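You operate a simulated robot arm through the tools that you are given. There is no shell and no other tool.

You run a simulated two-armed robot. Do the job below in one go: nothing can be reset, and whatever is moved stays where it is left.

TASK
Try the four stones in the wooden rack at the gauge's middle slot; too thick go in the yellow bin.
Fine: the thin ones drop into the tray below.

It is judged by the outcome, as a careful person would: the job done as asked, and still so three seconds after it is handed in. It fails if anything else is knocked over, pushed out of place, dropped, spilled or broken.

THE ROBOT
Two 7-joint arms with fingered hands on one trunk, on a base that drives. Base frame: it is fixed to the floor where the robot stands at the start and does not move with it; the origin is under the middle of the robot, x ahead of it, y to its left, z up; the surface under the hand at the start is at about z = 800. Readings come in mm, degrees, newtons and seconds.
The left shoulder is at the start at [37, 166, 1305], the right one opposite. Places, roughly: inside of the red bin [700, -400, 800]; inside of the yellow bin [500, 100, 800]. Payload 5 kg a hand.
Tool frame (each hand has its own): the origin (TCP) lies between the finger pads and is the grasp point; the fingertips stand 43 mm ahead of it; z points along the fingers, y is the line along which they close. Largest opening 144 mm; the body of the gripper starts 50 mm behind the TCP. The gripper is a hand of 5 fingers: y runs from the thumb to the fingers, the wrist lies at [-21, -124, -221] in the tool frame, and closing takes about 1.5 s.
Orientation is that of the tool frame in the base frame, as [roll, pitch, yaw] about the fixed x, y, z axes, in that order (R = Rz(yaw) Ry(pitch) Rx(roll)). With the fingers straight down and the wrist toward the robot, the tool's x, y and z point along [0, 1, 0], [1, 0, 0] and [0, 0, -1] of the base frame.

THE INTERFACE
- The arms move only by the tool apply_moves. It takes "left_moves", "right_moves" or both (then of equal length, played together; a hand with none holds still); each is a list of rows, each a list of 6 numbers: the shift along the base's x, y, z in m, then the turn, a rotation vector about the base's x, y, z in degrees. In form: [[x, y, z, ax, ay, az], ...]. A call has 1 to 20 rows; each row shifts and turns the commanded pose from where the row before left it. "left_hand" and "right_hand" are, for a hand that has rows, the opening in per cent of the stroke, from 0 (shut) to 100 (fully open), set as the call begins (left out, the last holds). Rows are played at 5 a second. More than 50 mm and 8.6 degrees between two rows, or a gripper value outside its range, and nothing of the call is played. A pose out of reach is approached as far as the arm can. The call stops where the force on the tool passes 50 N (or 10 N more than at its start, if that is more) or the arm is blocked; 0.2 s more then pass. Each finger travels about 45 mm/s and halts on what it meets, pressing with about 28 N; the grip force reading is that of the motor and also rises with nothing between the fingers. The clock runs only during rows and for 0.2 s after the last one: add rows that do not move to give the fingers time. The reply holds the time, the measured pose of the TCP, the force on the tool along the base axes, the opening and the grip force, in the units named above and with some noise, with the torque about the TCP (base axes, N m) and any sound that the robot's microphone picked up.
- Cameras (640 x 400 px; columns grow to the right, rows downward): "scene" is now at [98.9, -25.4, 1524.9]; the picture's right is [-0.22, -0.98, -0.01], its down [-0.65, 0.16, -0.74] and it looks along [0.73, -0.16, -0.67] (base axes); focal length 287 px, centre (320, 200). "left" rides on the left gripper at [-86, -108, -168] in its tool frame; the picture's right is [-0.80, -0.28, 0.53], its down [0.54, -0.73, 0.42] and it looks along [0.27, 0.63, 0.73] (tool axes); focal length 275 px, centre (320, 200). "right" rides on the right gripper at [86, -109, -168] in its tool frame; the picture's right is [-0.80, 0.28, -0.53], its down [-0.54, -0.73, 0.42] and it looks along [-0.27, 0.63, 0.73] (tool axes); focal length 275 px, centre (320, 200). There is no depth. A picture from a camera that has moved, and an enlarged one, comes with that camera's place and axes in the base frame and with its lens.
- capture(camera): a new picture of that camera. It takes no simulated time.
- raise_lower(by): slides the trunk up (or, below 0, down) by that many mm; the arms and the scene camera ride with it, the base frame stays. It gives what a move gives, with no picture.
- roll_base(legs): drives the robot by 1 to 6 legs, each [ahead, left, turn to the left] in mm, mm and degrees, along the robot's own axes; the way and the turn of a leg run together, so that a leg with both is an arc; at most 1500 mm and 180 degrees a leg. The arms and the cameras ride along, it lands a little off, and it stops where it bumps. It gives what a move gives.
- move_fingers(index, middle, ring, little, thumb_bend, thumb_turn, hand): sets how far each is bent, from 0 (flat) to 100 (curled in); at 30 the hand is open as for a grip, at 70 the pads meet at the TCP. One left out holds its place. A second passes; each finger stops where it meets its share of the squeeze, and holds until it gets a number again. A gripper value or a shape takes the hand back. It gives what a move gives, with no picture; readings hold the bend of each and the force on index, middle, ring, little, thumb and palm. thumb_turn goes from beside the hand (0) to across from the fingers (100), as for a grip.
- set_grasp(shape, hand): the hand has 5 fingers and takes this shape, open, in about a second: jaw (thumb against the fingers, like two jaws); tri (thumb and two fingers); tip (a fingertip pinch); poke (one finger out to press); point (the index stretched); flat (the hand flat); cup (the hand cupped); fist (a fist). The gripper value then closes the fingers along that shape, each until it touches; the sizes above hold for jaw. It gives what a move gives, with no picture.
- head_to(pan, tilt): turns the head with the scene camera to pan (to the left, within 86 degrees either way) and tilt (down, from -29 to 69), counted from straight ahead of the robot. It gives what a move gives.
- inspect(camera, box): a new picture of the part [left, top, right, bottom] of that camera's present view, enlarged. It takes no simulated time.
- hand_in(): hands the job in; it is judged then, once.

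Places have to be worked out from the pictures, the camera data and where the tool is seen. Open the grippers and draw the arms clear of the work before you hand the job in, unless the task says otherwise.

The tools are called after "Emit:" by a JSON object that holds its "fn" and its "kwargs". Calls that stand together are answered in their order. apply_moves: Moves the arms, as the interface text tells. Its arguments: {"type":"object","properties":{"left_moves":{"type":"array","items":{"type":"array","items":{"type":"number"}}},"left_hand":{"type":"number"},"right_moves":{"type":"array","items":{"type":"array","items":{"type":"number"}}},"right_hand":{"type":"number"}},"required":[]} The other tools are called the same way: raise_lower (by) slides the trunk up or down; set_grasp (shape, hand) gives the hand a shape; move_fingers (index, middle, ring, little, thumb_bend, thumb_turn, hand) moves the fingers one by one; roll_base (legs) drives the base; head_to (pan, tilt) turns the head that bears the scene camera; capture (camera) takes a picture; inspect (camera, box) takes an enlarged picture of a part of a camera's view; hand_in () hands the job in.

At the start:

```text
clock: 0.0
left_tcp_pos: [646.4, 168.3, 1154.6]
left_tcp_rot: [179.0, -0.5, 91.4]
left_force: [0.5, -0.4, 0.6]
left_moment: [-0.01, -0.01, 0.02]
left_opening: 143.6
left_grip_force: 0.1
left_shape: jaw
left_bend: [30.0, 30.0, 30.0, 30.0, 30.0, 98.0]
left_finger forces: [0.0, 0.1, 0.0, 0.0, 0.0, 0.0]
right_tcp_pos: [701.2, -407.2, 1186.4]
right_tcp_rot: [179.0, -0.5, 91.3]
right_force: [0.2, 0.1, 0.0]
right_moment: [-0.02, -0.02, 0.0]
right_opening: 143.9
right_grip_force: 0.0
right_shape: jaw
right_bend: [30.0, 30.0, 30.0, 30.0, 30.0, 98.0]
right_finger forces: [0.0, 0.0, 0.0, 0.0, 0.0, 0.0]
trunk travel left (down, up): [-400.0, 540.0]
robot x, y, heading: [-5.7, 2.9, 1.5]
head pan, tilt: [-14.1, 43.1]
```

scene: 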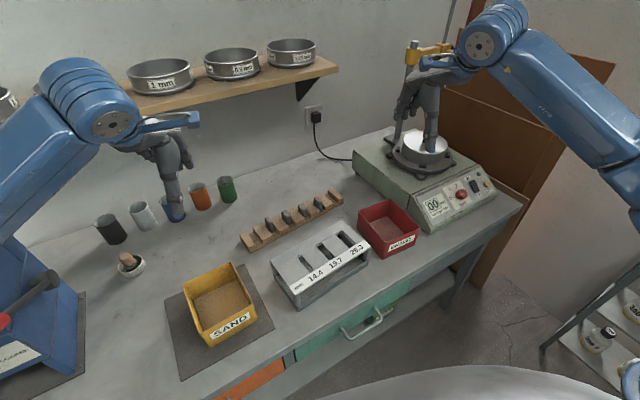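
right: 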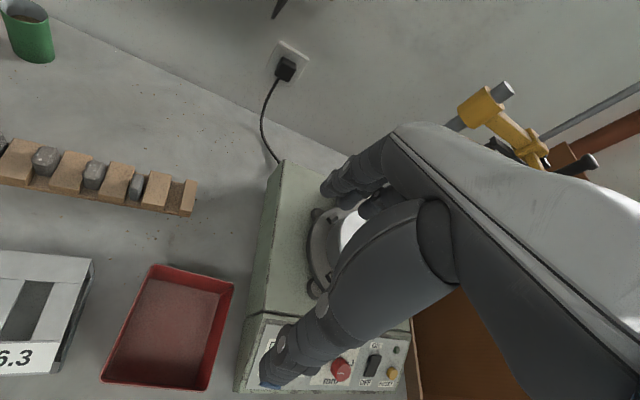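
left: 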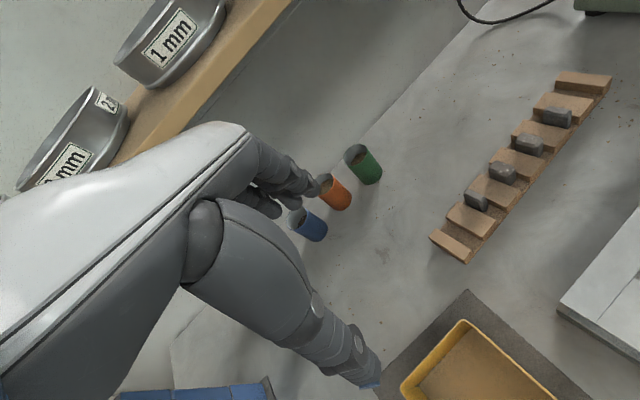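

I'll take enlarged views of the rack and the gauge first, to see how many stones there are and where everything sits.

Emit:
{"fn": "inspect", "kwargs": {"camera": "scene", "box": [220, 170, 380, 270]}}

Emit:
{"fn": "inspect", "kwargs": {"camera": "scene", "box": [250, 210, 410, 310]}}

Emit:
{"fn": "inspect", "kwargs": {"camera": "left", "box": [400, 50, 640, 200]}}

Emit:
{"fn": "inspect", "kwargs": {"camera": "scene", "box": [150, 240, 310, 340]}}

```text
4.00 times, centred on (300, 220) of scene
camera zoom: at [98.9, -25.4, 1524.9], right [-0.22, -0.98, -0.01], down [-0.65, 0.16, -0.74], along [0.73, -0.16, -0.67], focal length 1150 px, centre (400, 120)
```

zoom: 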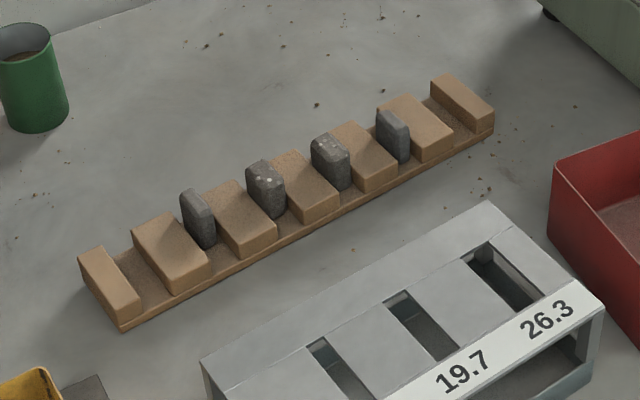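

```text
4.00 times, centred on (330, 260) of scene
camera zoom: at [98.9, -25.4, 1524.9], right [-0.22, -0.98, -0.01], down [-0.65, 0.16, -0.74], along [0.73, -0.16, -0.67], focal length 1150 px, centre (280, -40)
```

zoom: 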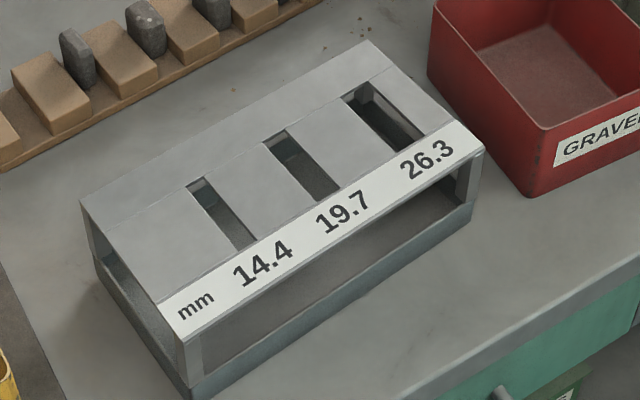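

```text
2.67 times, centred on (520, 125) of left
camera zoom: at [534.9, 77.5, 1320.8], right [-0.25, -0.8, -0.55], down [-0.73, 0.53, -0.43], along [0.63, 0.29, -0.72], focal length 734 px, centre (-213, 400)
```

zoom: 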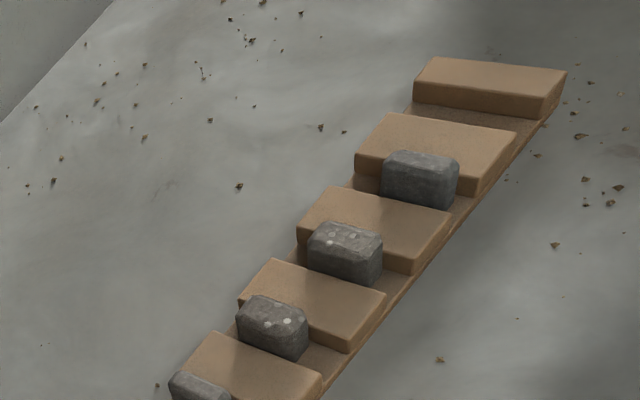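

```text
4.00 times, centred on (230, 290) of scene
camera zoom: at [98.9, -25.4, 1524.9], right [-0.22, -0.98, -0.01], down [-0.65, 0.16, -0.74], along [0.73, -0.16, -0.67], focal length 1150 px, centre (680, -160)
```

zoom: 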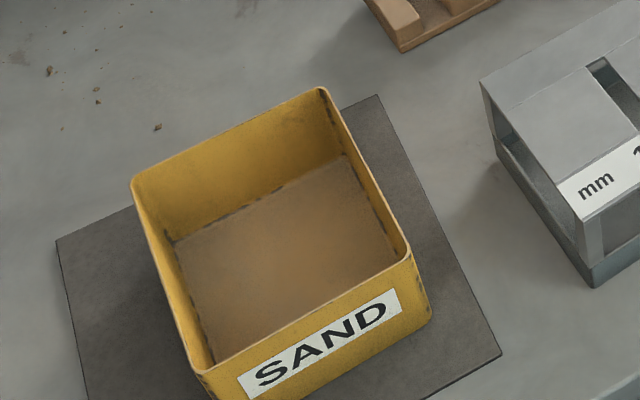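

The rack runs diagonally, with four grey slabs in the middle gaps. I'll enlarge the left and right camera views so I can triangulate the stones and the gauge.

Emit:
{"fn": "inspect", "kwargs": {"camera": "left", "box": [420, 120, 580, 220]}}

Emit:
{"fn": "inspect", "kwargs": {"camera": "left", "box": [500, 60, 628, 140]}}

Emit:
{"fn": "inspect", "kwargs": {"camera": "right", "box": [0, 120, 224, 260]}}

Emit:
{"fn": "inspect", "kwargs": {"camera": "right", "box": [0, 230, 256, 390]}}

Emit:
{"fn": "inspect", "kwargs": {"camera": "scene", "box": [260, 195, 324, 235]}}

```text
4.00 times, centred on (500, 170) of left
camera zoom: at [534.9, 77.5, 1320.8], right [-0.25, -0.8, -0.55], down [-0.73, 0.53, -0.43], along [0.63, 0.29, -0.72], focal length 1101 px, centre (-400, 320)
```

zoom: 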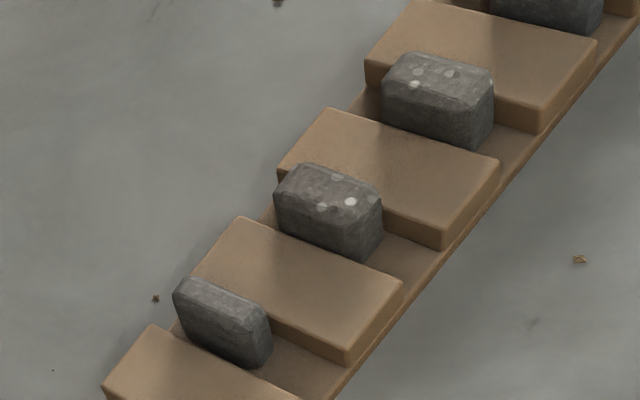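

```text
5.00 times, centred on (564, 100) of left
camera zoom: at [534.9, 77.5, 1320.8], right [-0.25, -0.8, -0.55], down [-0.73, 0.53, -0.43], along [0.63, 0.29, -0.72], focal length 1376 px, centre (-900, 700)
```

zoom: 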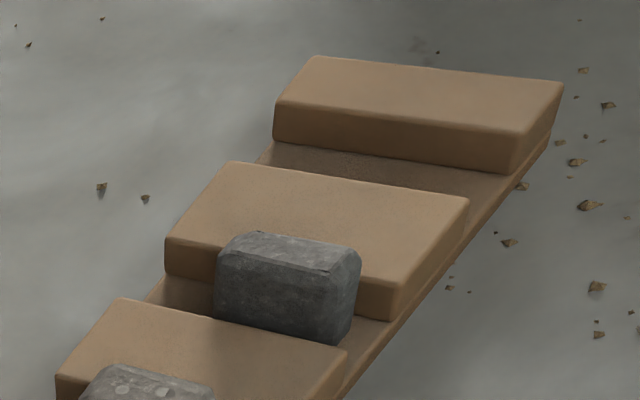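

```text
2.86 times, centred on (112, 190) of right
camera zoom: at [587.3, -327.0, 1351.5], right [0.29, -0.79, 0.53], down [-0.7, -0.56, -0.44], along [0.65, -0.25, -0.72], focal length 786 px, centre (914, 229)
```

zoom: 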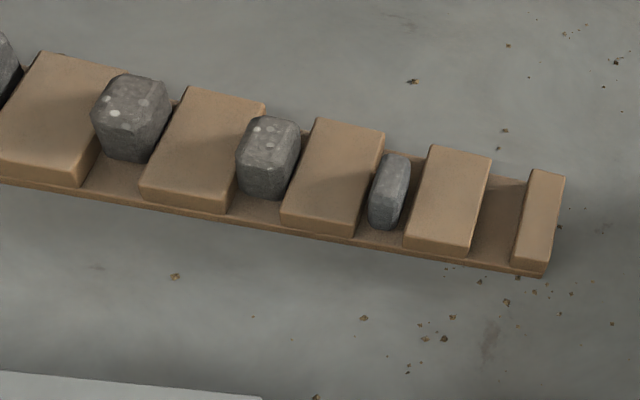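

```text
2.50 times, centred on (128, 310) of right
camera zoom: at [587.3, -327.0, 1351.5], right [0.29, -0.79, 0.53], down [-0.7, -0.56, -0.44], along [0.65, -0.25, -0.72], focal length 688 px, centre (800, -75)
```

zoom: 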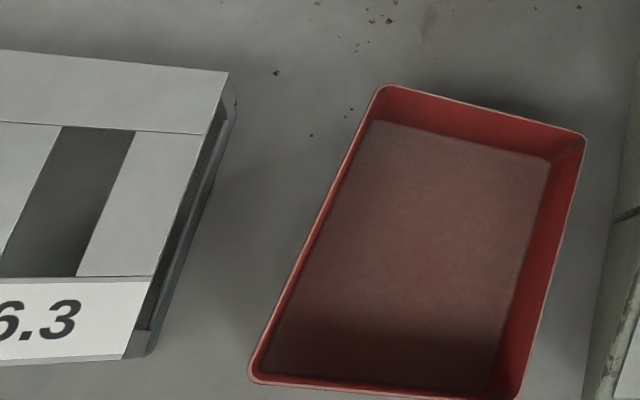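

```text
10.00 times, centred on (292, 215) of scene
camera zoom: at [98.9, -25.4, 1524.9], right [-0.22, -0.98, -0.01], down [-0.65, 0.16, -0.74], along [0.73, -0.16, -0.67], focal length 2874 px, centre (600, 50)
```

zoom: 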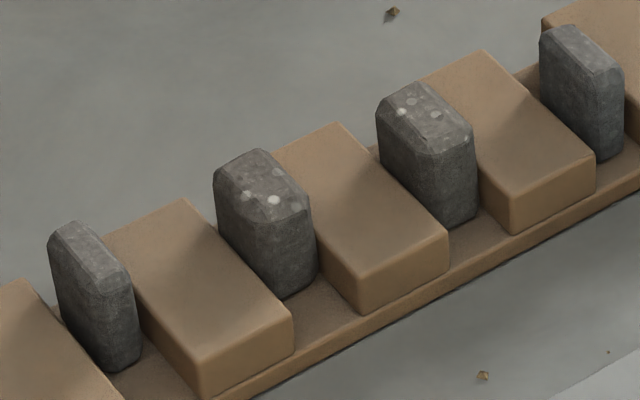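

From the views I put the rack's long axis at about −66° in yaw and the stones' tops about 17 mm above the blocks. The gauge is parallel to the rack, with its middle slot near [595, −147, 875]. I'll turn the left hand so it closes along the rack, across the stones' thickness, and bring it above the rack for a close look.

Emit:
{"fn": "apply_moves", "kwargs": {"left_moves": [[0.01, -0.02, -0.01, 0, 0, -8.2], [0.01, -0.02, -0.01, 0, 0, -8.2], [0.01, -0.02, -0.01, 0, 0, -8.2], [0.01, -0.02, -0.01, 0, 0, -8.2], [0.01, -0.02, -0.01, 0, 0, -8.2], [0.01, -0.02, -0.01, 0, 0, -8.2], [0.01, -0.02, -0.01, 0, 0, -8.2], [0.01, -0.02, -0.01, 0, 0, -8.2], [0, 0, 0, 0, 0, 0]]}}

Emit:
{"fn": "capture", "kwargs": {"camera": "left"}}

Emit:
{"fn": "capture", "kwargs": {"camera": "scene"}}

```text
clock: 2.2
left_tcp_pos: [715.7, 102.7, 1073.7]
left_tcp_rot: [-179.8, -1.4, 30.8]
left_force: [2.5, 0.3, -2.1]
left_moment: [-0.08, 0.17, 0.0]
left_opening: 144.0
left_grip_force: 0.1
left_shape: jaw
left_bend: [30.0, 30.0, 30.0, 30.0, 30.0, 98.0]
left_finger forces: [0.1, 0.0, 0.1, 0.1, 0.0, 0.0]
right_tcp_pos: [724.6, -321.8, 1179.2]
right_tcp_rot: [179.4, -0.6, 96.0]
right_force: [2.0, -1.2, -2.0]
right_moment: [0.1, 0.13, 0.04]
right_opening: 143.7
right_grip_force: 0.1
right_shape: jaw
right_bend: [30.0, 30.0, 30.0, 30.0, 30.0, 98.0]
right_finger forces: [0.0, 0.0, 0.0, 0.1, 0.1, 0.1]
trunk travel left (down, up): [-400.0, 540.0]
robot x, y, heading: [-22.7, 31.6, 6.0]
head pan, tilt: [-14.1, 43.1]
stopped in row 9 (left hand): the arm was blocked; the commanded pose is now the measured one
```

```text
taken
camera left: at [581.4, 149.5, 1241.6], right [-0.82, -0.16, -0.55], down [0.1, 0.91, -0.41], along [0.57, -0.39, -0.73], focal length 275 px, centre (320, 200)
```

left: 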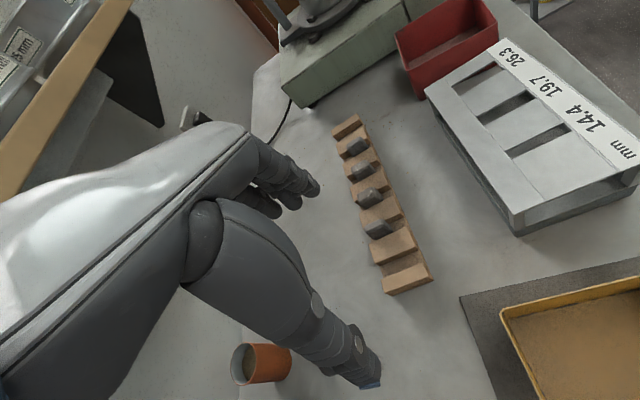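

```text
taken
camera scene: at [92.8, 10.1, 1523.7], right [-0.14, -0.99, -0.01], down [-0.67, 0.1, -0.74], along [0.73, -0.09, -0.67], focal length 287 px, centre (320, 200)
```

scene: 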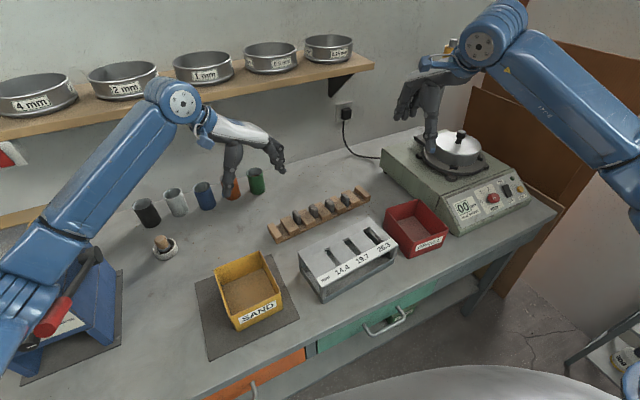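

The base itself shifted: the robot now reads [−22.7, 31.6] at heading 6°, and the arm reported being blocked. Before doing anything else I'll look to the left to find what the arm touched.

Emit:
{"fn": "inspect", "kwargs": {"camera": "scene", "box": [0, 60, 320, 400]}}

Emit:
{"fn": "capture", "kwargs": {"camera": "right"}}

Emit:
{"fn": "head_to", "kwargs": {"pan": 45, "tilt": 45}}

Emit:
{"fn": "capture", "kwargs": {"camera": "scene"}}

```text
1.18 times, centred on (160, 230) of scene
camera zoom: at [92.8, 10.1, 1523.7], right [-0.14, -0.99, -0.01], down [-0.67, 0.1, -0.74], along [0.73, -0.09, -0.67], focal length 338 px, centre (508, 165)
```

zoom: 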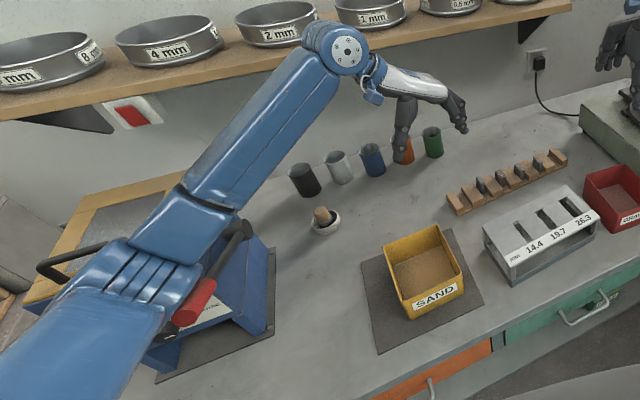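

```text
taken
camera right: at [603.7, -249.9, 1346.8], right [0.36, -0.77, 0.53], down [-0.66, -0.61, -0.44], along [0.66, -0.19, -0.73], focal length 275 px, centre (320, 200)
```

right: 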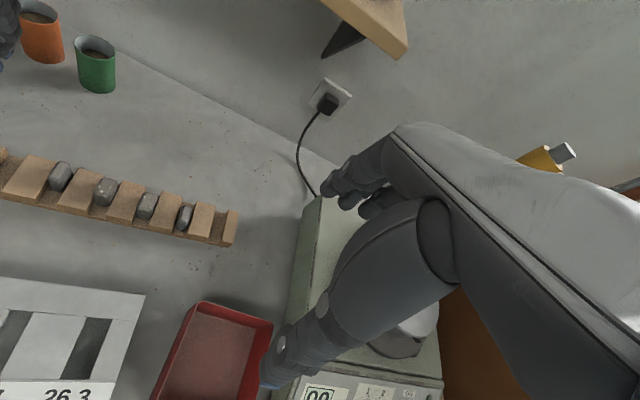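

```text
clock: 3.5
left_tcp_pos: [713.0, 100.6, 1076.1]
left_tcp_rot: [-180.0, -1.3, 30.5]
left_force: [0.0, 0.3, 0.6]
left_moment: [0.0, 0.05, -0.04]
left_opening: 143.8
left_grip_force: 0.0
left_shape: jaw
left_bend: [30.0, 30.0, 30.0, 30.0, 30.0, 98.0]
left_finger forces: [0.0, 0.0, 0.0, 0.0, 0.1, 0.0]
right_tcp_pos: [721.8, -321.0, 1186.1]
right_tcp_rot: [178.9, -0.4, 95.9]
right_force: [-0.4, 0.2, 0.2]
right_moment: [0.02, -0.04, 0.02]
right_opening: 143.8
right_grip_force: 0.1
right_shape: jaw
right_bend: [30.0, 30.0, 30.0, 30.0, 30.0, 98.0]
right_finger forces: [0.1, 0.0, 0.0, 0.0, 0.0, 0.0]
trunk travel left (down, up): [-400.0, 540.0]
robot x, y, heading: [-16.7, 30.1, 5.9]
head pan, tilt: [45.0, 45.0]
```

```text
taken
camera scene: at [59.2, 88.3, 1522.4], right [0.78, -0.63, 0.01], down [-0.43, -0.54, -0.72], along [0.46, 0.55, -0.69], focal length 287 px, centre (320, 200)
```

scene: 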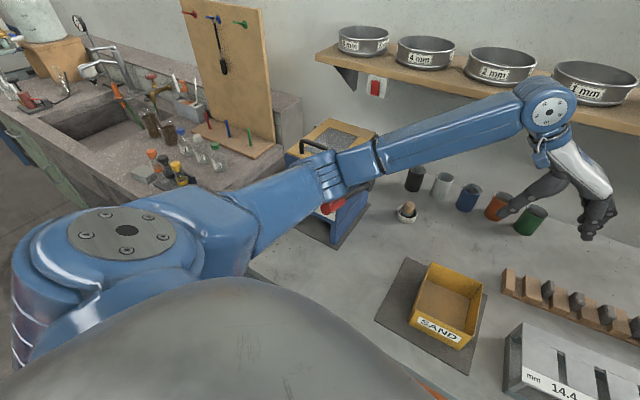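

The left elbow is right beside the blue machine with the red lever, so that is probably what it touched. I'll enlarge that area.

Emit:
{"fn": "inspect", "kwargs": {"camera": "scene", "box": [240, 100, 432, 260]}}

Emit:
{"fn": "head_to", "kwargs": {"pan": 60, "tilt": 55}}

Emit:
{"fn": "capture", "kwargs": {"camera": "scene"}}

```text
2.50 times, centred on (336, 180) of scene
camera zoom: at [59.2, 88.3, 1522.4], right [0.78, -0.63, 0.01], down [-0.43, -0.54, -0.72], along [0.46, 0.55, -0.69], focal length 719 px, centre (280, 250)
```

zoom: 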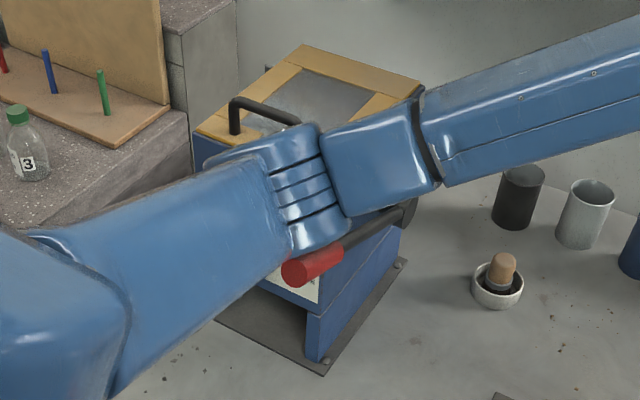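

```text
clock: 4.3
left_tcp_pos: [713.6, 99.8, 1076.6]
left_tcp_rot: [-179.9, -1.3, 30.4]
left_force: [-0.4, 0.0, 0.7]
left_moment: [-0.03, 0.0, 0.02]
left_opening: 144.1
left_grip_force: 0.0
left_shape: jaw
left_bend: [30.0, 30.0, 30.0, 30.0, 30.0, 98.0]
left_finger forces: [0.0, 0.0, 0.1, 0.0, 0.1, 0.1]
right_tcp_pos: [720.4, -322.4, 1185.9]
right_tcp_rot: [178.9, -0.4, 95.8]
right_force: [0.4, 0.5, -0.6]
right_moment: [-0.04, 0.05, 0.03]
right_opening: 143.8
right_grip_force: 0.1
right_shape: jaw
right_bend: [30.0, 30.0, 30.0, 30.0, 30.0, 98.0]
right_finger forces: [0.0, 0.1, 0.1, 0.0, 0.1, 0.0]
trunk travel left (down, up): [-400.0, 540.0]
robot x, y, heading: [-16.0, 27.9, 6.1]
head pan, tilt: [60.0, 55.0]
```

```text
taken
camera scene: at [37.7, 90.9, 1508.6], right [0.91, -0.41, 0.01], down [-0.32, -0.74, -0.59], along [0.25, 0.53, -0.81], focal length 287 px, centre (320, 200)
```

scene: 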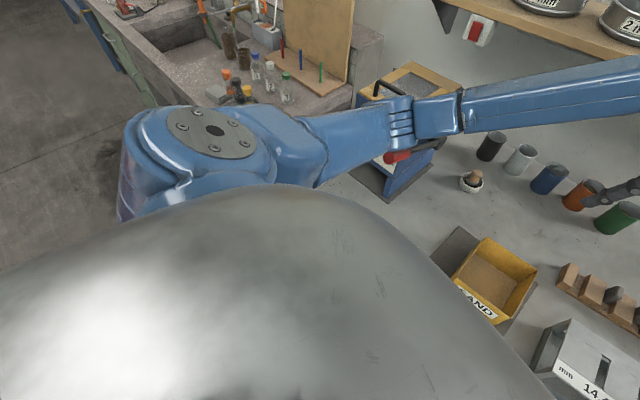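

The machine looks bolted down and the robot base gave way instead. I'll retrace the left arm's motion to get the elbow off the lever, then square the base back up so I can compare with the first picture.

Emit:
{"fn": "apply_moves", "kwargs": {"left_moves": [[-0.0115, 0.0181, 0.0099, 0, 0, 8.0], [-0.0115, 0.0181, 0.0099, 0, 0, 8.0], [-0.0115, 0.0181, 0.0099, 0, 0, 8.0], [-0.0115, 0.0181, 0.0099, 0, 0, 8.0], [-0.0115, 0.0181, 0.0099, 0, 0, 8.0], [-0.0115, 0.0181, 0.0099, 0, 0, 8.0], [-0.0115, 0.0181, 0.0099, 0, 0, 8.0], [-0.0115, 0.0181, 0.0099, 0, 0, 8.0], [0, 0, 0, 0, 0, 0]]}}

Emit:
{"fn": "capture", "kwargs": {"camera": "scene"}}

```text
clock: 6.3
left_tcp_pos: [638.2, 248.9, 1142.5]
left_tcp_rot: [180.0, -0.2, 94.5]
left_force: [-0.4, 0.3, -0.2]
left_moment: [0.04, 0.0, 0.0]
left_opening: 143.9
left_grip_force: 0.2
left_shape: jaw
left_bend: [30.0, 30.0, 30.0, 30.0, 30.0, 98.0]
left_finger forces: [0.1, 0.0, 0.0, 0.1, 0.1, 0.0]
right_tcp_pos: [736.4, -317.8, 1176.5]
right_tcp_rot: [179.9, 0.1, 95.4]
right_force: [-0.4, 0.2, -0.7]
right_moment: [-0.02, -0.02, -0.03]
right_opening: 143.7
right_grip_force: 0.2
right_shape: jaw
right_bend: [30.0, 30.0, 30.0, 30.0, 30.0, 97.0]
right_finger forces: [0.0, 0.1, 0.0, 0.0, 0.0, 0.0]
trunk travel left (down, up): [-400.0, 540.0]
robot x, y, heading: [-14.3, 30.3, 5.5]
head pan, tilt: [60.0, 55.0]
```

```text
taken
camera scene: at [60.4, 102.0, 1506.8], right [0.91, -0.41, 0.0], down [-0.34, -0.75, -0.57], along [0.24, 0.52, -0.82], focal length 287 px, centre (320, 200)
```

scene: 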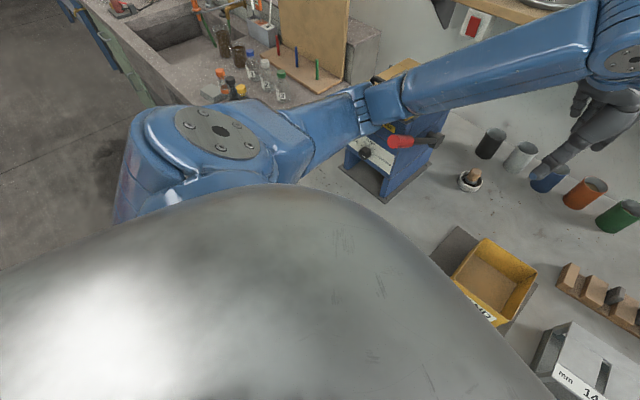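

The elbow is off now. I'll drive the base back to about its starting pose and set the head as it was, to check the lever and the rest against the first picture.

Emit:
{"fn": "roll_base", "kwargs": {"legs": [[7, -28, -4]]}}

Emit:
{"fn": "head_to", "kwargs": {"pan": -14.1, "tilt": 43.1}}

Emit:
{"fn": "capture", "kwargs": {"camera": "scene"}}

Emit:
{"fn": "inspect", "kwargs": {"camera": "scene", "box": [0, 240, 160, 400]}}

```text
clock: 7.2
left_tcp_pos: [647.4, 200.7, 1144.8]
left_tcp_rot: [179.8, -0.8, 92.5]
left_force: [0.7, -0.7, 0.1]
left_moment: [-0.03, 0.03, 0.0]
left_opening: 143.9
left_grip_force: 0.1
left_shape: jaw
left_bend: [30.0, 30.0, 30.0, 30.0, 30.0, 97.0]
left_finger forces: [0.1, 0.0, 0.1, 0.0, 0.1, 0.1]
right_tcp_pos: [719.9, -375.0, 1179.9]
right_tcp_rot: [179.6, -0.3, 93.1]
right_force: [1.0, -0.8, 0.0]
right_moment: [0.05, 0.07, 0.03]
right_opening: 143.8
right_grip_force: 0.0
right_shape: jaw
right_bend: [30.0, 30.0, 30.0, 30.0, 30.0, 98.0]
right_finger forces: [0.0, 0.1, 0.0, 0.0, 0.0, 0.0]
trunk travel left (down, up): [-400.0, 540.0]
robot x, y, heading: [-17.7, 10.4, 3.2]
head pan, tilt: [60.0, 55.0]
stopped in leg 1: the robot was blocked; the commanded pose is now the measured one
```

```text
clock: 8.6
left_tcp_pos: [645.6, 200.7, 1145.9]
left_tcp_rot: [179.6, -0.6, 92.2]
left_force: [0.1, -1.1, 0.6]
left_moment: [0.02, 0.02, -0.01]
left_opening: 144.0
left_grip_force: 0.0
left_shape: jaw
left_bend: [30.0, 30.0, 30.0, 30.0, 30.0, 97.0]
left_finger forces: [0.0, 0.1, 0.1, 0.0, 0.1, 0.0]
right_tcp_pos: [716.1, -373.5, 1181.5]
right_tcp_rot: [179.4, -0.1, 93.0]
right_force: [-0.5, 0.1, -0.1]
right_moment: [0.01, -0.03, -0.01]
right_opening: 143.9
right_grip_force: 0.2
right_shape: jaw
right_bend: [30.0, 30.0, 30.0, 30.0, 30.0, 98.0]
right_finger forces: [0.0, 0.0, 0.1, 0.0, 0.0, 0.0]
trunk travel left (down, up): [-400.0, 540.0]
robot x, y, heading: [-13.3, 10.5, 3.1]
head pan, tilt: [-14.1, 43.1]
```

```text
taken
camera scene: at [106.4, -6.3, 1524.0], right [-0.19, -0.98, 0.0], down [-0.66, 0.13, -0.74], along [0.72, -0.14, -0.68], focal length 287 px, centre (320, 200)
```

scene: 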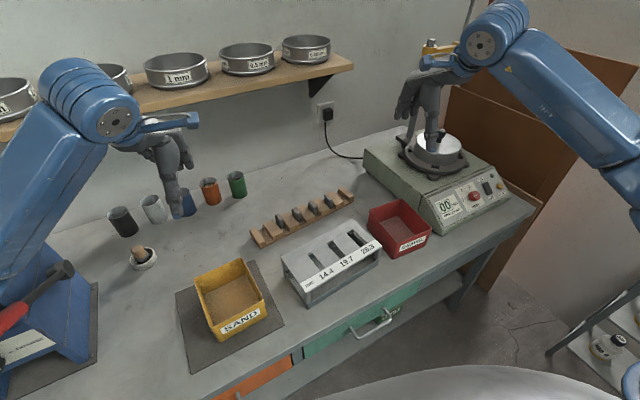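

```text
2.50 times, centred on (80, 320) of scene
camera zoom: at [106.4, -6.3, 1524.0], right [-0.19, -0.98, 0.0], down [-0.66, 0.13, -0.74], along [0.72, -0.14, -0.68], focal length 719 px, centre (920, -100)
```

zoom: 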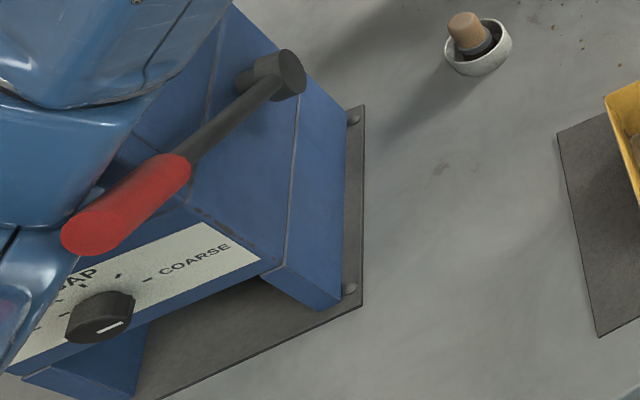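

The lever now projects to the same place as in the first view, so it has not been displaced. My elbow sits to the left of it, which is why moving right gets blocked. The right arm looks better for the rack, so I'll check the surroundings on the right before moving it.

Emit:
{"fn": "head_to", "kwargs": {"pan": -40, "tilt": 25}}

Emit:
{"fn": "capture", "kwargs": {"camera": "scene"}}

Emit:
{"fn": "inspect", "kwargs": {"camera": "scene", "box": [160, 60, 480, 260]}}

Emit:
{"fn": "capture", "kwargs": {"camera": "right"}}

```text
clock: 9.5
left_tcp_pos: [645.1, 200.4, 1145.5]
left_tcp_rot: [179.7, -0.7, 92.2]
left_force: [0.5, 0.4, -0.3]
left_moment: [-0.01, 0.01, 0.0]
left_opening: 143.9
left_grip_force: 0.1
left_shape: jaw
left_bend: [30.0, 30.0, 30.0, 30.0, 30.0, 97.0]
left_finger forces: [0.0, 0.1, 0.0, 0.0, 0.1, 0.1]
right_tcp_pos: [717.1, -374.7, 1181.6]
right_tcp_rot: [179.4, -0.1, 92.9]
right_force: [0.6, 0.4, -0.8]
right_moment: [0.02, -0.01, 0.0]
right_opening: 144.0
right_grip_force: 0.0
right_shape: jaw
right_bend: [30.0, 30.0, 30.0, 30.0, 30.0, 98.0]
right_finger forces: [0.2, 0.0, 0.1, 0.0, 0.0, 0.0]
trunk travel left (down, up): [-400.0, 540.0]
robot x, y, heading: [-10.2, 12.5, 3.1]
head pan, tilt: [-40.0, 25.0]
```

```text
taken
camera scene: at [98.4, -45.7, 1551.6], right [-0.6, -0.8, -0.01], down [-0.33, 0.26, -0.91], along [0.73, -0.54, -0.42], focal length 287 px, centre (320, 200)
```

scene: 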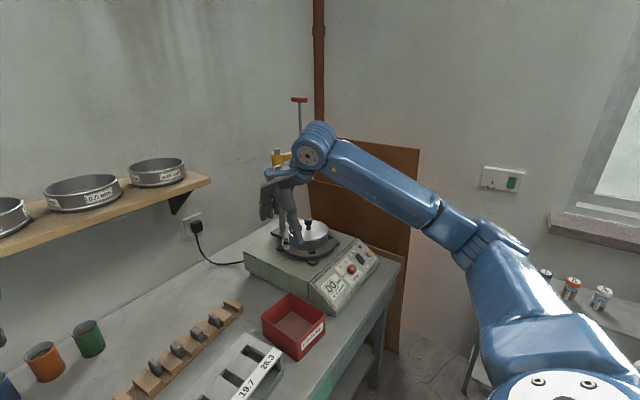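

```text
2.00 times, centred on (320, 160) of scene
camera zoom: at [98.4, -45.7, 1551.6], right [-0.6, -0.8, -0.01], down [-0.33, 0.26, -0.91], along [0.73, -0.54, -0.42], focal length 575 px, centre (320, 280)
```

zoom: 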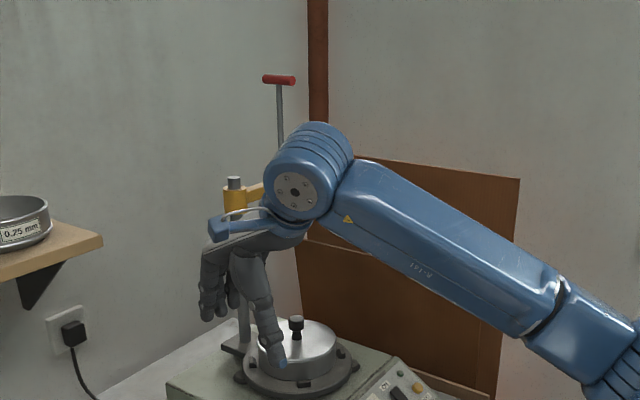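

```text
taken
camera right: at [601.1, -294.9, 1348.6], right [0.32, -0.78, 0.54], down [-0.69, -0.58, -0.43], along [0.65, -0.23, -0.73], focal length 275 px, centre (320, 200)
```

right: 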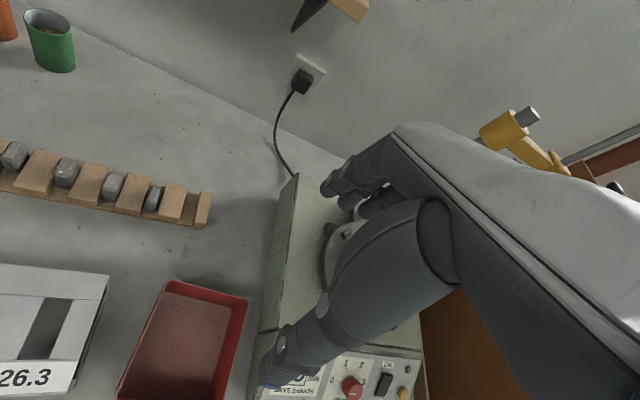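

The right hand has free air toward the robot and to the left. I'll move it away from the column on the machine, toward the middle, and try the "tri" shape in the air to see how the fingers look.

Emit:
{"fn": "apply_moves", "kwargs": {"right_moves": [[-0.02, 0.02, 0, 0, 0, 3], [-0.02, 0.02, 0, 0, 0, 3], [-0.02, 0.02, 0, 0, 0, 3], [-0.01, 0.03, -0.01, 0, 0, 3], [-0.01, 0.03, -0.01, 0, 0, 3], [0, 0.03, -0.01, 0, 0, 3], [0, 0.03, -0.01, 0, 0, 3], [0, 0, 0, 0, 0, 0]]}}

Emit:
{"fn": "set_grasp", "kwargs": {"shape": "tri", "hand": "right"}}

Emit:
{"fn": "capture", "kwargs": {"camera": "right"}}

Emit:
{"fn": "head_to", "kwargs": {"pan": -14.1, "tilt": 43.1}}

Emit:
{"fn": "capture", "kwargs": {"camera": "scene"}}

```text
clock: 11.3
left_tcp_pos: [645.1, 201.1, 1145.3]
left_tcp_rot: [179.7, -0.6, 92.2]
left_force: [0.2, 0.2, 0.4]
left_moment: [0.01, -0.01, -0.01]
left_opening: 144.2
left_grip_force: 0.0
left_shape: jaw
left_bend: [30.0, 30.0, 30.0, 30.0, 30.0, 97.0]
left_finger forces: [0.1, 0.0, 0.0, 0.1, 0.0, 0.0]
right_tcp_pos: [636.5, -193.9, 1142.5]
right_tcp_rot: [179.5, 0.1, 114.0]
right_force: [0.2, -0.3, 0.0]
right_moment: [0.02, 0.02, 0.01]
right_opening: 143.9
right_grip_force: 0.0
right_shape: jaw
right_bend: [30.0, 30.0, 30.0, 30.0, 30.0, 98.0]
right_finger forces: [0.0, 0.1, 0.0, 0.1, 0.1, 0.0]
trunk travel left (down, up): [-400.0, 540.0]
robot x, y, heading: [-10.9, 15.4, 3.0]
head pan, tilt: [-40.0, 25.0]
```

```text
clock: 12.2
left_tcp_pos: [644.1, 200.5, 1145.7]
left_tcp_rot: [179.7, -0.6, 92.2]
left_force: [0.2, 0.4, 0.2]
left_moment: [-0.01, -0.03, 0.01]
left_opening: 144.1
left_grip_force: 0.1
left_shape: jaw
left_bend: [30.0, 30.0, 30.0, 30.0, 30.0, 97.0]
left_finger forces: [0.0, 0.1, 0.1, 0.0, 0.0, 0.0]
right_tcp_pos: [635.2, -194.1, 1142.2]
right_tcp_rot: [179.5, 0.1, 114.0]
right_force: [0.4, 0.3, 0.0]
right_moment: [-0.03, 0.01, 0.02]
right_opening: 143.8
right_grip_force: 0.0
right_shape: tri
right_bend: [30.0, 30.0, 99.0, 99.0, 30.0, 98.0]
right_finger forces: [0.0, 0.0, 0.1, 0.1, 0.0, 0.1]
trunk travel left (down, up): [-400.0, 540.0]
robot x, y, heading: [-15.8, 13.9, 2.9]
head pan, tilt: [-40.0, 25.0]
```

```text
taken
camera right: at [498.7, -160.8, 1308.0], right [0.58, -0.61, 0.54], down [-0.44, -0.79, -0.43], along [0.69, 0.01, -0.72], focal length 275 px, centre (320, 200)
```

right: 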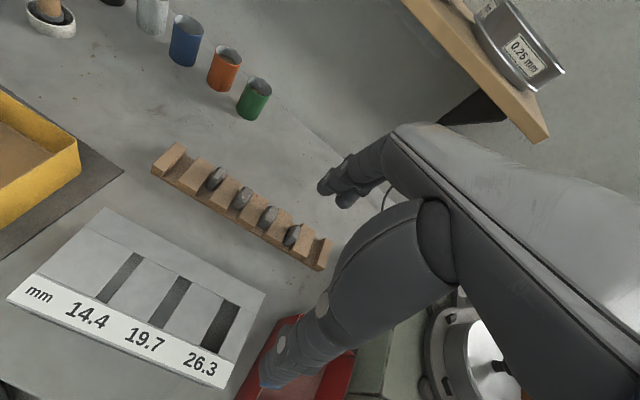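

```text
clock: 13.1
left_tcp_pos: [644.2, 200.3, 1145.4]
left_tcp_rot: [179.8, -0.4, 92.2]
left_force: [-0.4, 0.1, -1.1]
left_moment: [0.0, -0.01, 0.0]
left_opening: 144.5
left_grip_force: 0.0
left_shape: jaw
left_bend: [30.0, 30.0, 30.0, 30.0, 30.0, 97.0]
left_finger forces: [0.1, 0.0, 0.0, 0.0, 0.1, 0.0]
right_tcp_pos: [636.4, -193.7, 1141.9]
right_tcp_rot: [179.4, 0.1, 114.0]
right_force: [-0.4, -0.2, -0.1]
right_moment: [0.03, -0.01, -0.01]
right_opening: 144.0
right_grip_force: 0.0
right_shape: tri
right_bend: [30.0, 30.0, 99.0, 99.0, 30.0, 98.0]
right_finger forces: [0.0, 0.1, 0.0, 0.0, 0.0, 0.0]
trunk travel left (down, up): [-400.0, 540.0]
robot x, y, heading: [-12.7, 9.5, 3.2]
head pan, tilt: [-14.1, 43.1]
```

```text
taken
camera scene: at [106.2, -6.3, 1523.9], right [-0.19, -0.98, 0.0], down [-0.66, 0.13, -0.74], along [0.72, -0.14, -0.68], focal length 287 px, centre (320, 200)
```

scene: 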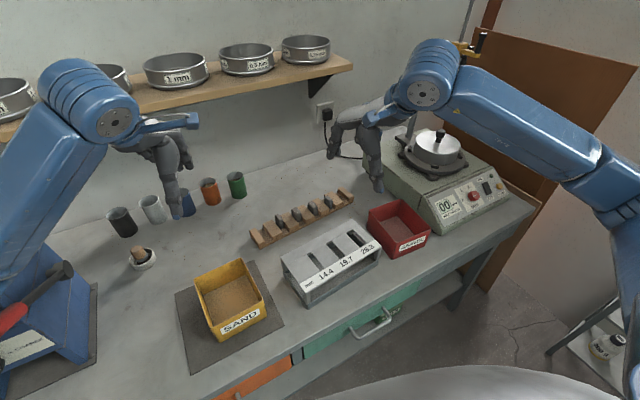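

The right arm moved cleanly, and its camera now sees the rack and gauge almost squarely. I'll enlarge these for measurement.

Emit:
{"fn": "inspect", "kwargs": {"camera": "right", "box": [140, 130, 340, 280]}}

Emit:
{"fn": "inspect", "kwargs": {"camera": "right", "box": [80, 220, 280, 380]}}

Emit:
{"fn": "inspect", "kwargs": {"camera": "scene", "box": [240, 170, 400, 290]}}

Emit:
{"fn": "inspect", "kwargs": {"camera": "scene", "box": [310, 60, 430, 220]}}

```text
2.67 times, centred on (240, 205) of right
camera zoom: at [498.8, -160.8, 1308.0], right [0.58, -0.61, 0.54], down [-0.44, -0.79, -0.43], along [0.69, 0.01, -0.72], focal length 734 px, centre (533, 187)
```

zoom: 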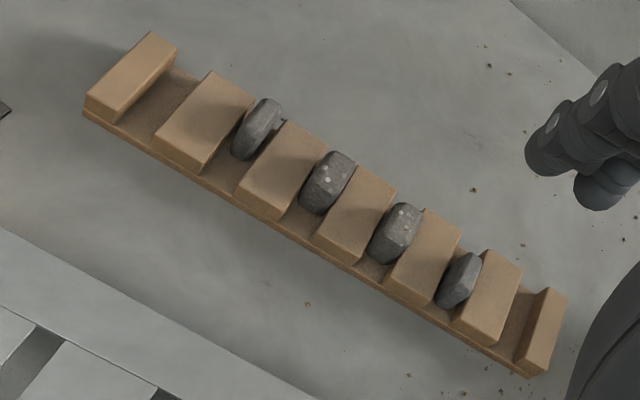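

```text
2.50 times, centred on (180, 300) of right
camera zoom: at [498.8, -160.8, 1308.0], right [0.58, -0.61, 0.54], down [-0.44, -0.79, -0.43], along [0.69, 0.01, -0.72], focal length 688 px, centre (670, -50)
```

zoom: 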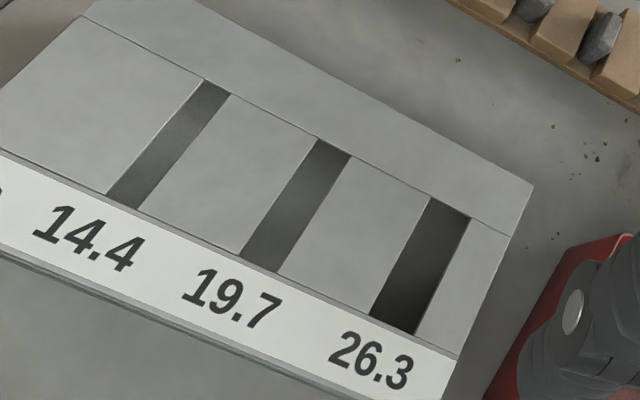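

```text
3.33 times, centred on (320, 230) of scene
camera zoom: at [106.2, -6.3, 1523.9], right [-0.19, -0.98, 0.0], down [-0.66, 0.13, -0.74], along [0.72, -0.14, -0.68], focal length 958 px, centre (320, 100)
```

zoom: 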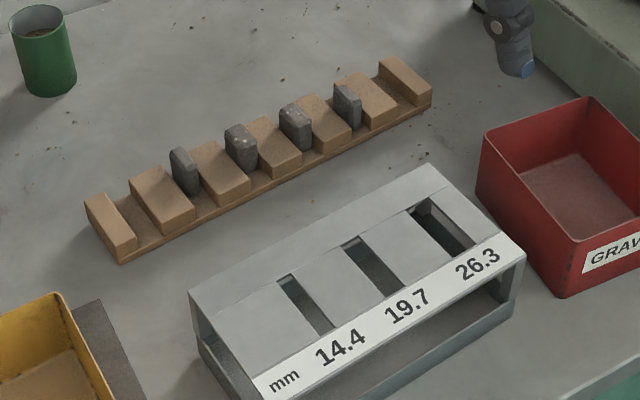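

```text
2.50 times, centred on (370, 140) of scene
camera zoom: at [106.2, -6.3, 1523.9], right [-0.19, -0.98, 0.0], down [-0.66, 0.13, -0.74], along [0.72, -0.14, -0.68], focal length 719 px, centre (195, 350)
```

zoom: 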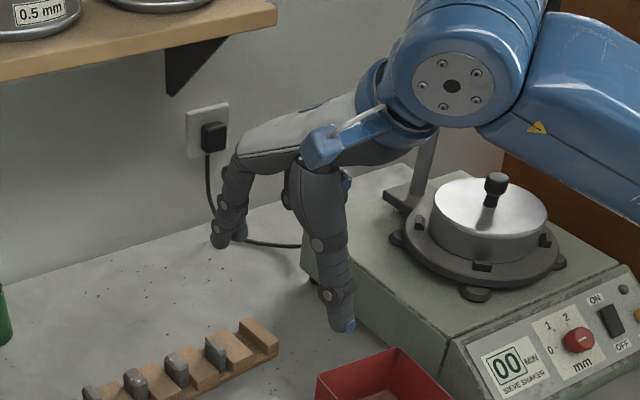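

Triangulating the two views puts the stones near [771, 2], [791, −58], [811, −118] and [830, −177]. The rack's long axis is at −66° with a pitch of about 62.5 mm, and the hand is already aligned with it. I'll try the fingertip-pinch shape and move above stone 2 for a closer look.

Emit:
{"fn": "apply_moves", "kwargs": {"right_moves": [[0.0258, 0.0227, -0.025, 0, 0, 0], [0.0258, 0.0227, -0.025, 0, 0, 0], [0.0258, 0.0227, -0.025, 0, 0, 0], [0.0258, 0.0227, -0.025, 0, 0, 0], [0.0258, 0.0227, -0.025, 0, 0, 0], [0.0258, 0.0227, -0.025, 0, 0, 0], [0, 0, 0, 0, 0, 0]]}}

Emit:
{"fn": "set_grasp", "kwargs": {"shape": "tip", "hand": "right"}}

Emit:
{"fn": "capture", "kwargs": {"camera": "right"}}

Emit:
{"fn": "capture", "kwargs": {"camera": "scene"}}

```text
clock: 14.7
left_tcp_pos: [644.0, 200.2, 1145.6]
left_tcp_rot: [179.7, -0.6, 92.2]
left_force: [-1.1, -0.9, 0.1]
left_moment: [0.01, -0.02, 0.01]
left_opening: 143.7
left_grip_force: 0.0
left_shape: jaw
left_bend: [30.0, 30.0, 30.0, 30.0, 30.0, 97.0]
left_finger forces: [0.0, 0.0, 0.0, 0.0, 0.1, 0.1]
right_tcp_pos: [794.1, -56.4, 992.9]
right_tcp_rot: [179.4, 0.0, 114.1]
right_force: [0.4, -0.1, -0.1]
right_moment: [0.01, -0.01, -0.02]
right_opening: 144.0
right_grip_force: 0.1
right_shape: tri
right_bend: [30.0, 30.0, 99.0, 99.0, 30.0, 98.0]
right_finger forces: [0.0, 0.0, 0.0, 0.0, 0.1, 0.0]
trunk travel left (down, up): [-400.0, 540.0]
robot x, y, heading: [-12.7, 11.3, 3.1]
head pan, tilt: [-14.1, 43.1]
```

```text
clock: 15.6
left_tcp_pos: [645.5, 200.1, 1144.9]
left_tcp_rot: [179.7, -0.6, 92.2]
left_force: [-0.1, 0.5, 0.5]
left_moment: [0.02, -0.01, 0.0]
left_opening: 144.1
left_grip_force: 0.0
left_shape: jaw
left_bend: [30.0, 30.0, 30.0, 30.0, 30.0, 97.0]
left_finger forces: [0.1, 0.0, 0.0, 0.0, 0.1, 0.1]
right_tcp_pos: [794.6, -56.9, 992.6]
right_tcp_rot: [179.4, 0.1, 114.0]
right_force: [0.1, -0.3, 0.2]
right_moment: [0.02, -0.01, -0.03]
right_opening: 144.0
right_grip_force: 0.1
right_shape: tip
right_bend: [30.0, 98.0, 99.0, 99.0, 30.0, 98.0]
right_finger forces: [0.1, 0.0, 0.0, 0.1, 0.0, 0.1]
trunk travel left (down, up): [-400.0, 540.0]
robot x, y, heading: [-15.0, 9.7, 2.9]
head pan, tilt: [-14.1, 43.1]
```

```text
taken
camera right: at [656.9, -23.5, 1159.7], right [0.58, -0.61, 0.54], down [-0.44, -0.79, -0.43], along [0.69, 0.01, -0.72], focal length 275 px, centre (320, 200)
```

right: 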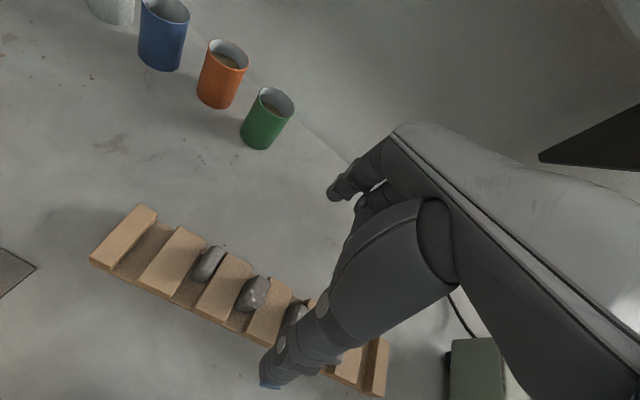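

```text
taken
camera scene: at [106.2, -6.2, 1523.8], right [-0.19, -0.98, 0.0], down [-0.66, 0.13, -0.74], along [0.72, -0.14, -0.68], focal length 287 px, centre (320, 200)
```

scene: 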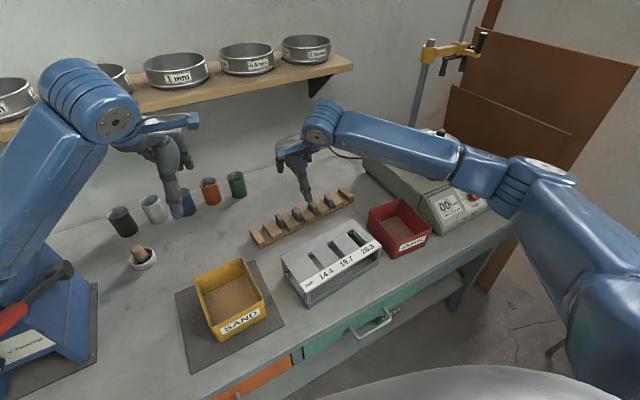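

The index and thumb tips are centred on the TCP in this shape. I'll close to about 55 mm in free air to see the fingertip geometry near the width I need.

Emit:
{"fn": "apply_moves", "kwargs": {"right_moves": [[0, 0, 0, 0, 0, 0], [0, 0, 0, 0, 0, 0], [0, 0, 0, 0, 0, 0], [0, 0, 0, 0, 0, 0], [0, 0, 0, 0, 0, 0], [0, 0, 0, 0, 0, 0], [0, 0, 0, 0, 0, 0], [0, 0, 0, 0, 0, 0]], "right_hand": 38}}

Emit:
{"fn": "capture", "kwargs": {"camera": "right"}}

Emit:
{"fn": "inspect", "kwargs": {"camera": "scene", "box": [230, 120, 390, 250]}}

Emit:
{"fn": "inspect", "kwargs": {"camera": "right", "box": [80, 180, 400, 400]}}

```text
clock: 17.4
left_tcp_pos: [644.6, 201.1, 1144.6]
left_tcp_rot: [179.8, -0.6, 92.2]
left_force: [0.6, 0.1, -0.6]
left_moment: [-0.04, -0.02, 0.03]
left_opening: 144.3
left_grip_force: 0.0
left_shape: jaw
left_bend: [30.0, 30.0, 30.0, 30.0, 30.0, 97.0]
left_finger forces: [0.1, 0.0, 0.1, 0.1, 0.1, 0.0]
right_tcp_pos: [793.9, -56.2, 993.8]
right_tcp_rot: [179.4, 0.0, 114.0]
right_force: [-0.6, 1.5, -0.5]
right_moment: [0.01, 0.03, 0.05]
right_opening: 55.7
right_grip_force: 0.0
right_shape: tip
right_bend: [73.0, 98.0, 99.0, 99.0, 73.0, 100.0]
right_finger forces: [0.0, 0.0, 0.1, 0.1, 0.0, 0.0]
trunk travel left (down, up): [-400.0, 540.0]
robot x, y, heading: [-14.7, 14.4, 3.2]
head pan, tilt: [-14.1, 43.1]
```

```text
taken
camera right: at [656.9, -23.6, 1159.7], right [0.58, -0.61, 0.54], down [-0.44, -0.79, -0.43], along [0.69, 0.01, -0.72], focal length 275 px, centre (320, 200)
```

right: 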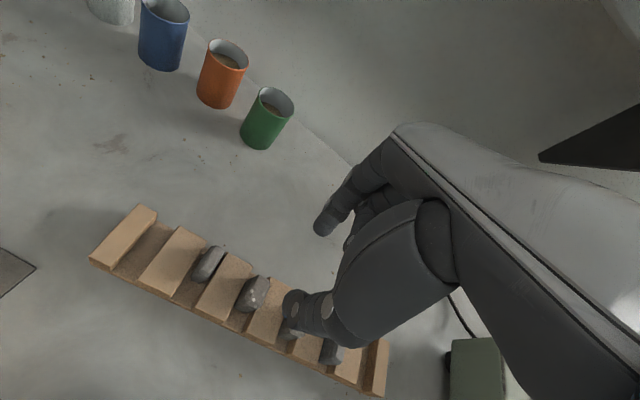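

```text
3.08 times, centred on (310, 185) of scene
camera zoom: at [106.3, -6.2, 1523.8], right [-0.19, -0.98, 0.0], down [-0.66, 0.13, -0.74], along [0.72, -0.14, -0.68], focal length 884 px, centre (351, 246)
```

zoom: 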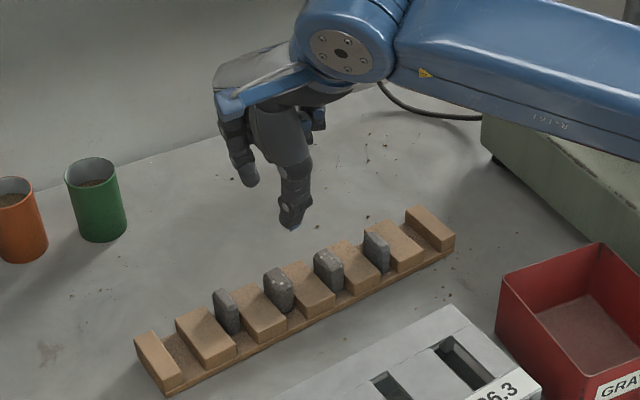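

```text
1.82 times, centred on (240, 290) of right
camera zoom: at [656.9, -23.6, 1159.7], right [0.58, -0.61, 0.54], down [-0.44, -0.79, -0.43], along [0.69, 0.01, -0.72], focal length 500 px, centre (466, 36)
```

zoom: 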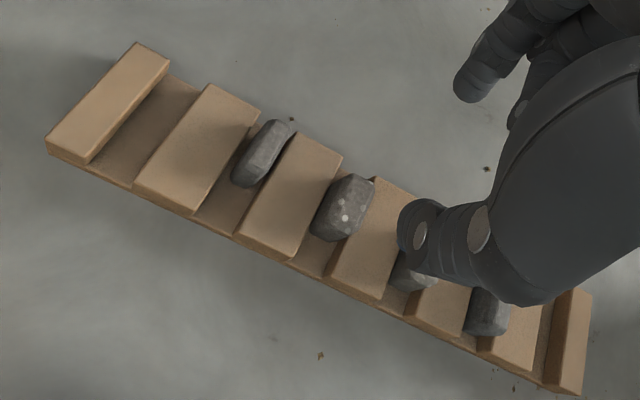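

In this shape the tips reach about 43 mm ahead of the TCP and sit symmetrically. The TCP is almost exactly over stone 2, at s ≈ 374.5 along the rack. I'll open to about 75 mm, descend until the tips are just above the stone-top level, and look again.

Emit:
{"fn": "apply_moves", "kwargs": {"right_moves": [[-0.004, -0.0016, -0.03, 0, 0, 0], [0, 0, -0.03, 0, 0, 0], [0, 0, -0.03, 0, 0, 0], [0, 0, 0, 0, 0, 0], [0, 0, 0, 0, 0, 0]], "right_hand": 52}}

Emit:
{"fn": "capture", "kwargs": {"camera": "right"}}

Emit:
{"fn": "inspect", "kwargs": {"camera": "scene", "box": [250, 140, 370, 240]}}

Emit:
{"fn": "capture", "kwargs": {"camera": "left"}}

```text
clock: 18.6
left_tcp_pos: [644.9, 201.0, 1145.6]
left_tcp_rot: [179.7, -0.6, 92.2]
left_force: [0.3, 0.3, -0.1]
left_moment: [-0.02, 0.0, -0.01]
left_opening: 143.8
left_grip_force: 0.0
left_shape: jaw
left_bend: [30.0, 30.0, 30.0, 30.0, 30.0, 97.0]
left_finger forces: [0.1, 0.1, 0.0, 0.1, 0.1, 0.1]
right_tcp_pos: [789.9, -57.5, 905.3]
right_tcp_rot: [179.4, 0.0, 114.1]
right_force: [-0.3, -0.1, 0.5]
right_moment: [0.02, 0.01, -0.01]
right_opening: 74.3
right_grip_force: 0.1
right_shape: tip
right_bend: [73.0, 98.0, 99.0, 99.0, 69.0, 100.0]
right_finger forces: [0.0, 0.1, 0.0, 0.0, 0.0, 0.0]
trunk travel left (down, up): [-400.0, 540.0]
robot x, y, heading: [-14.8, 10.2, 3.1]
head pan, tilt: [-14.1, 43.1]
```

```text
taken
camera right: at [653.3, -24.1, 1070.7], right [0.58, -0.61, 0.54], down [-0.44, -0.79, -0.43], along [0.69, 0.01, -0.72], focal length 275 px, centre (320, 200)
```

right: 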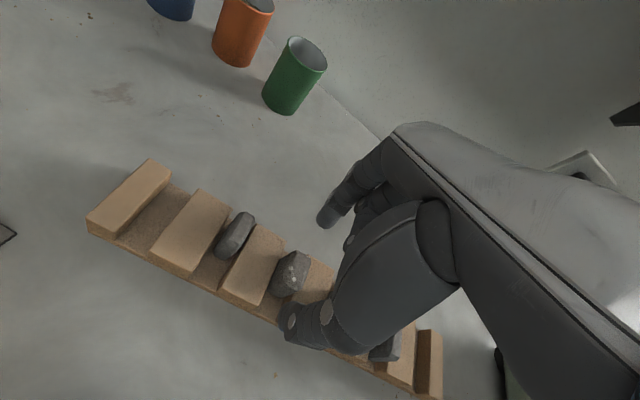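

```text
4.00 times, centred on (310, 190) of scene
camera zoom: at [106.2, -6.2, 1523.9], right [-0.19, -0.98, 0.0], down [-0.66, 0.13, -0.74], along [0.72, -0.14, -0.68], focal length 1150 px, centre (360, 240)
```

zoom: 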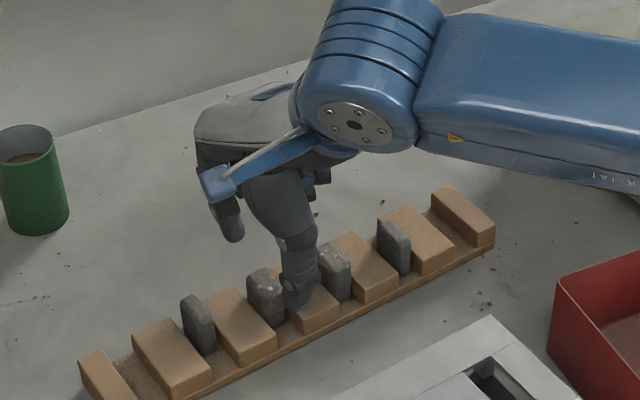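

```text
taken
camera left: at [537.3, 109.4, 1313.0], right [-0.25, -0.8, -0.54], down [-0.74, 0.52, -0.42], along [0.62, 0.3, -0.73], focal length 275 px, centre (320, 200)
```

left: 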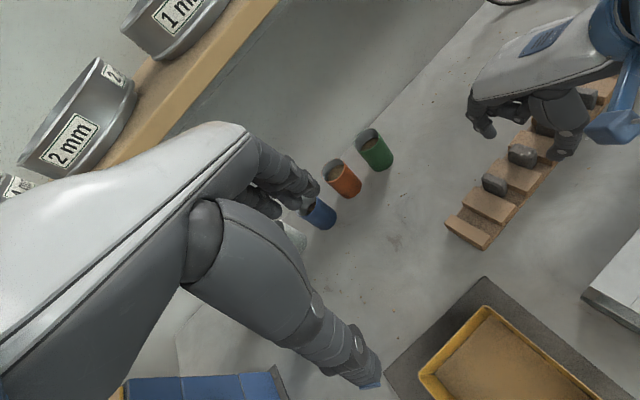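

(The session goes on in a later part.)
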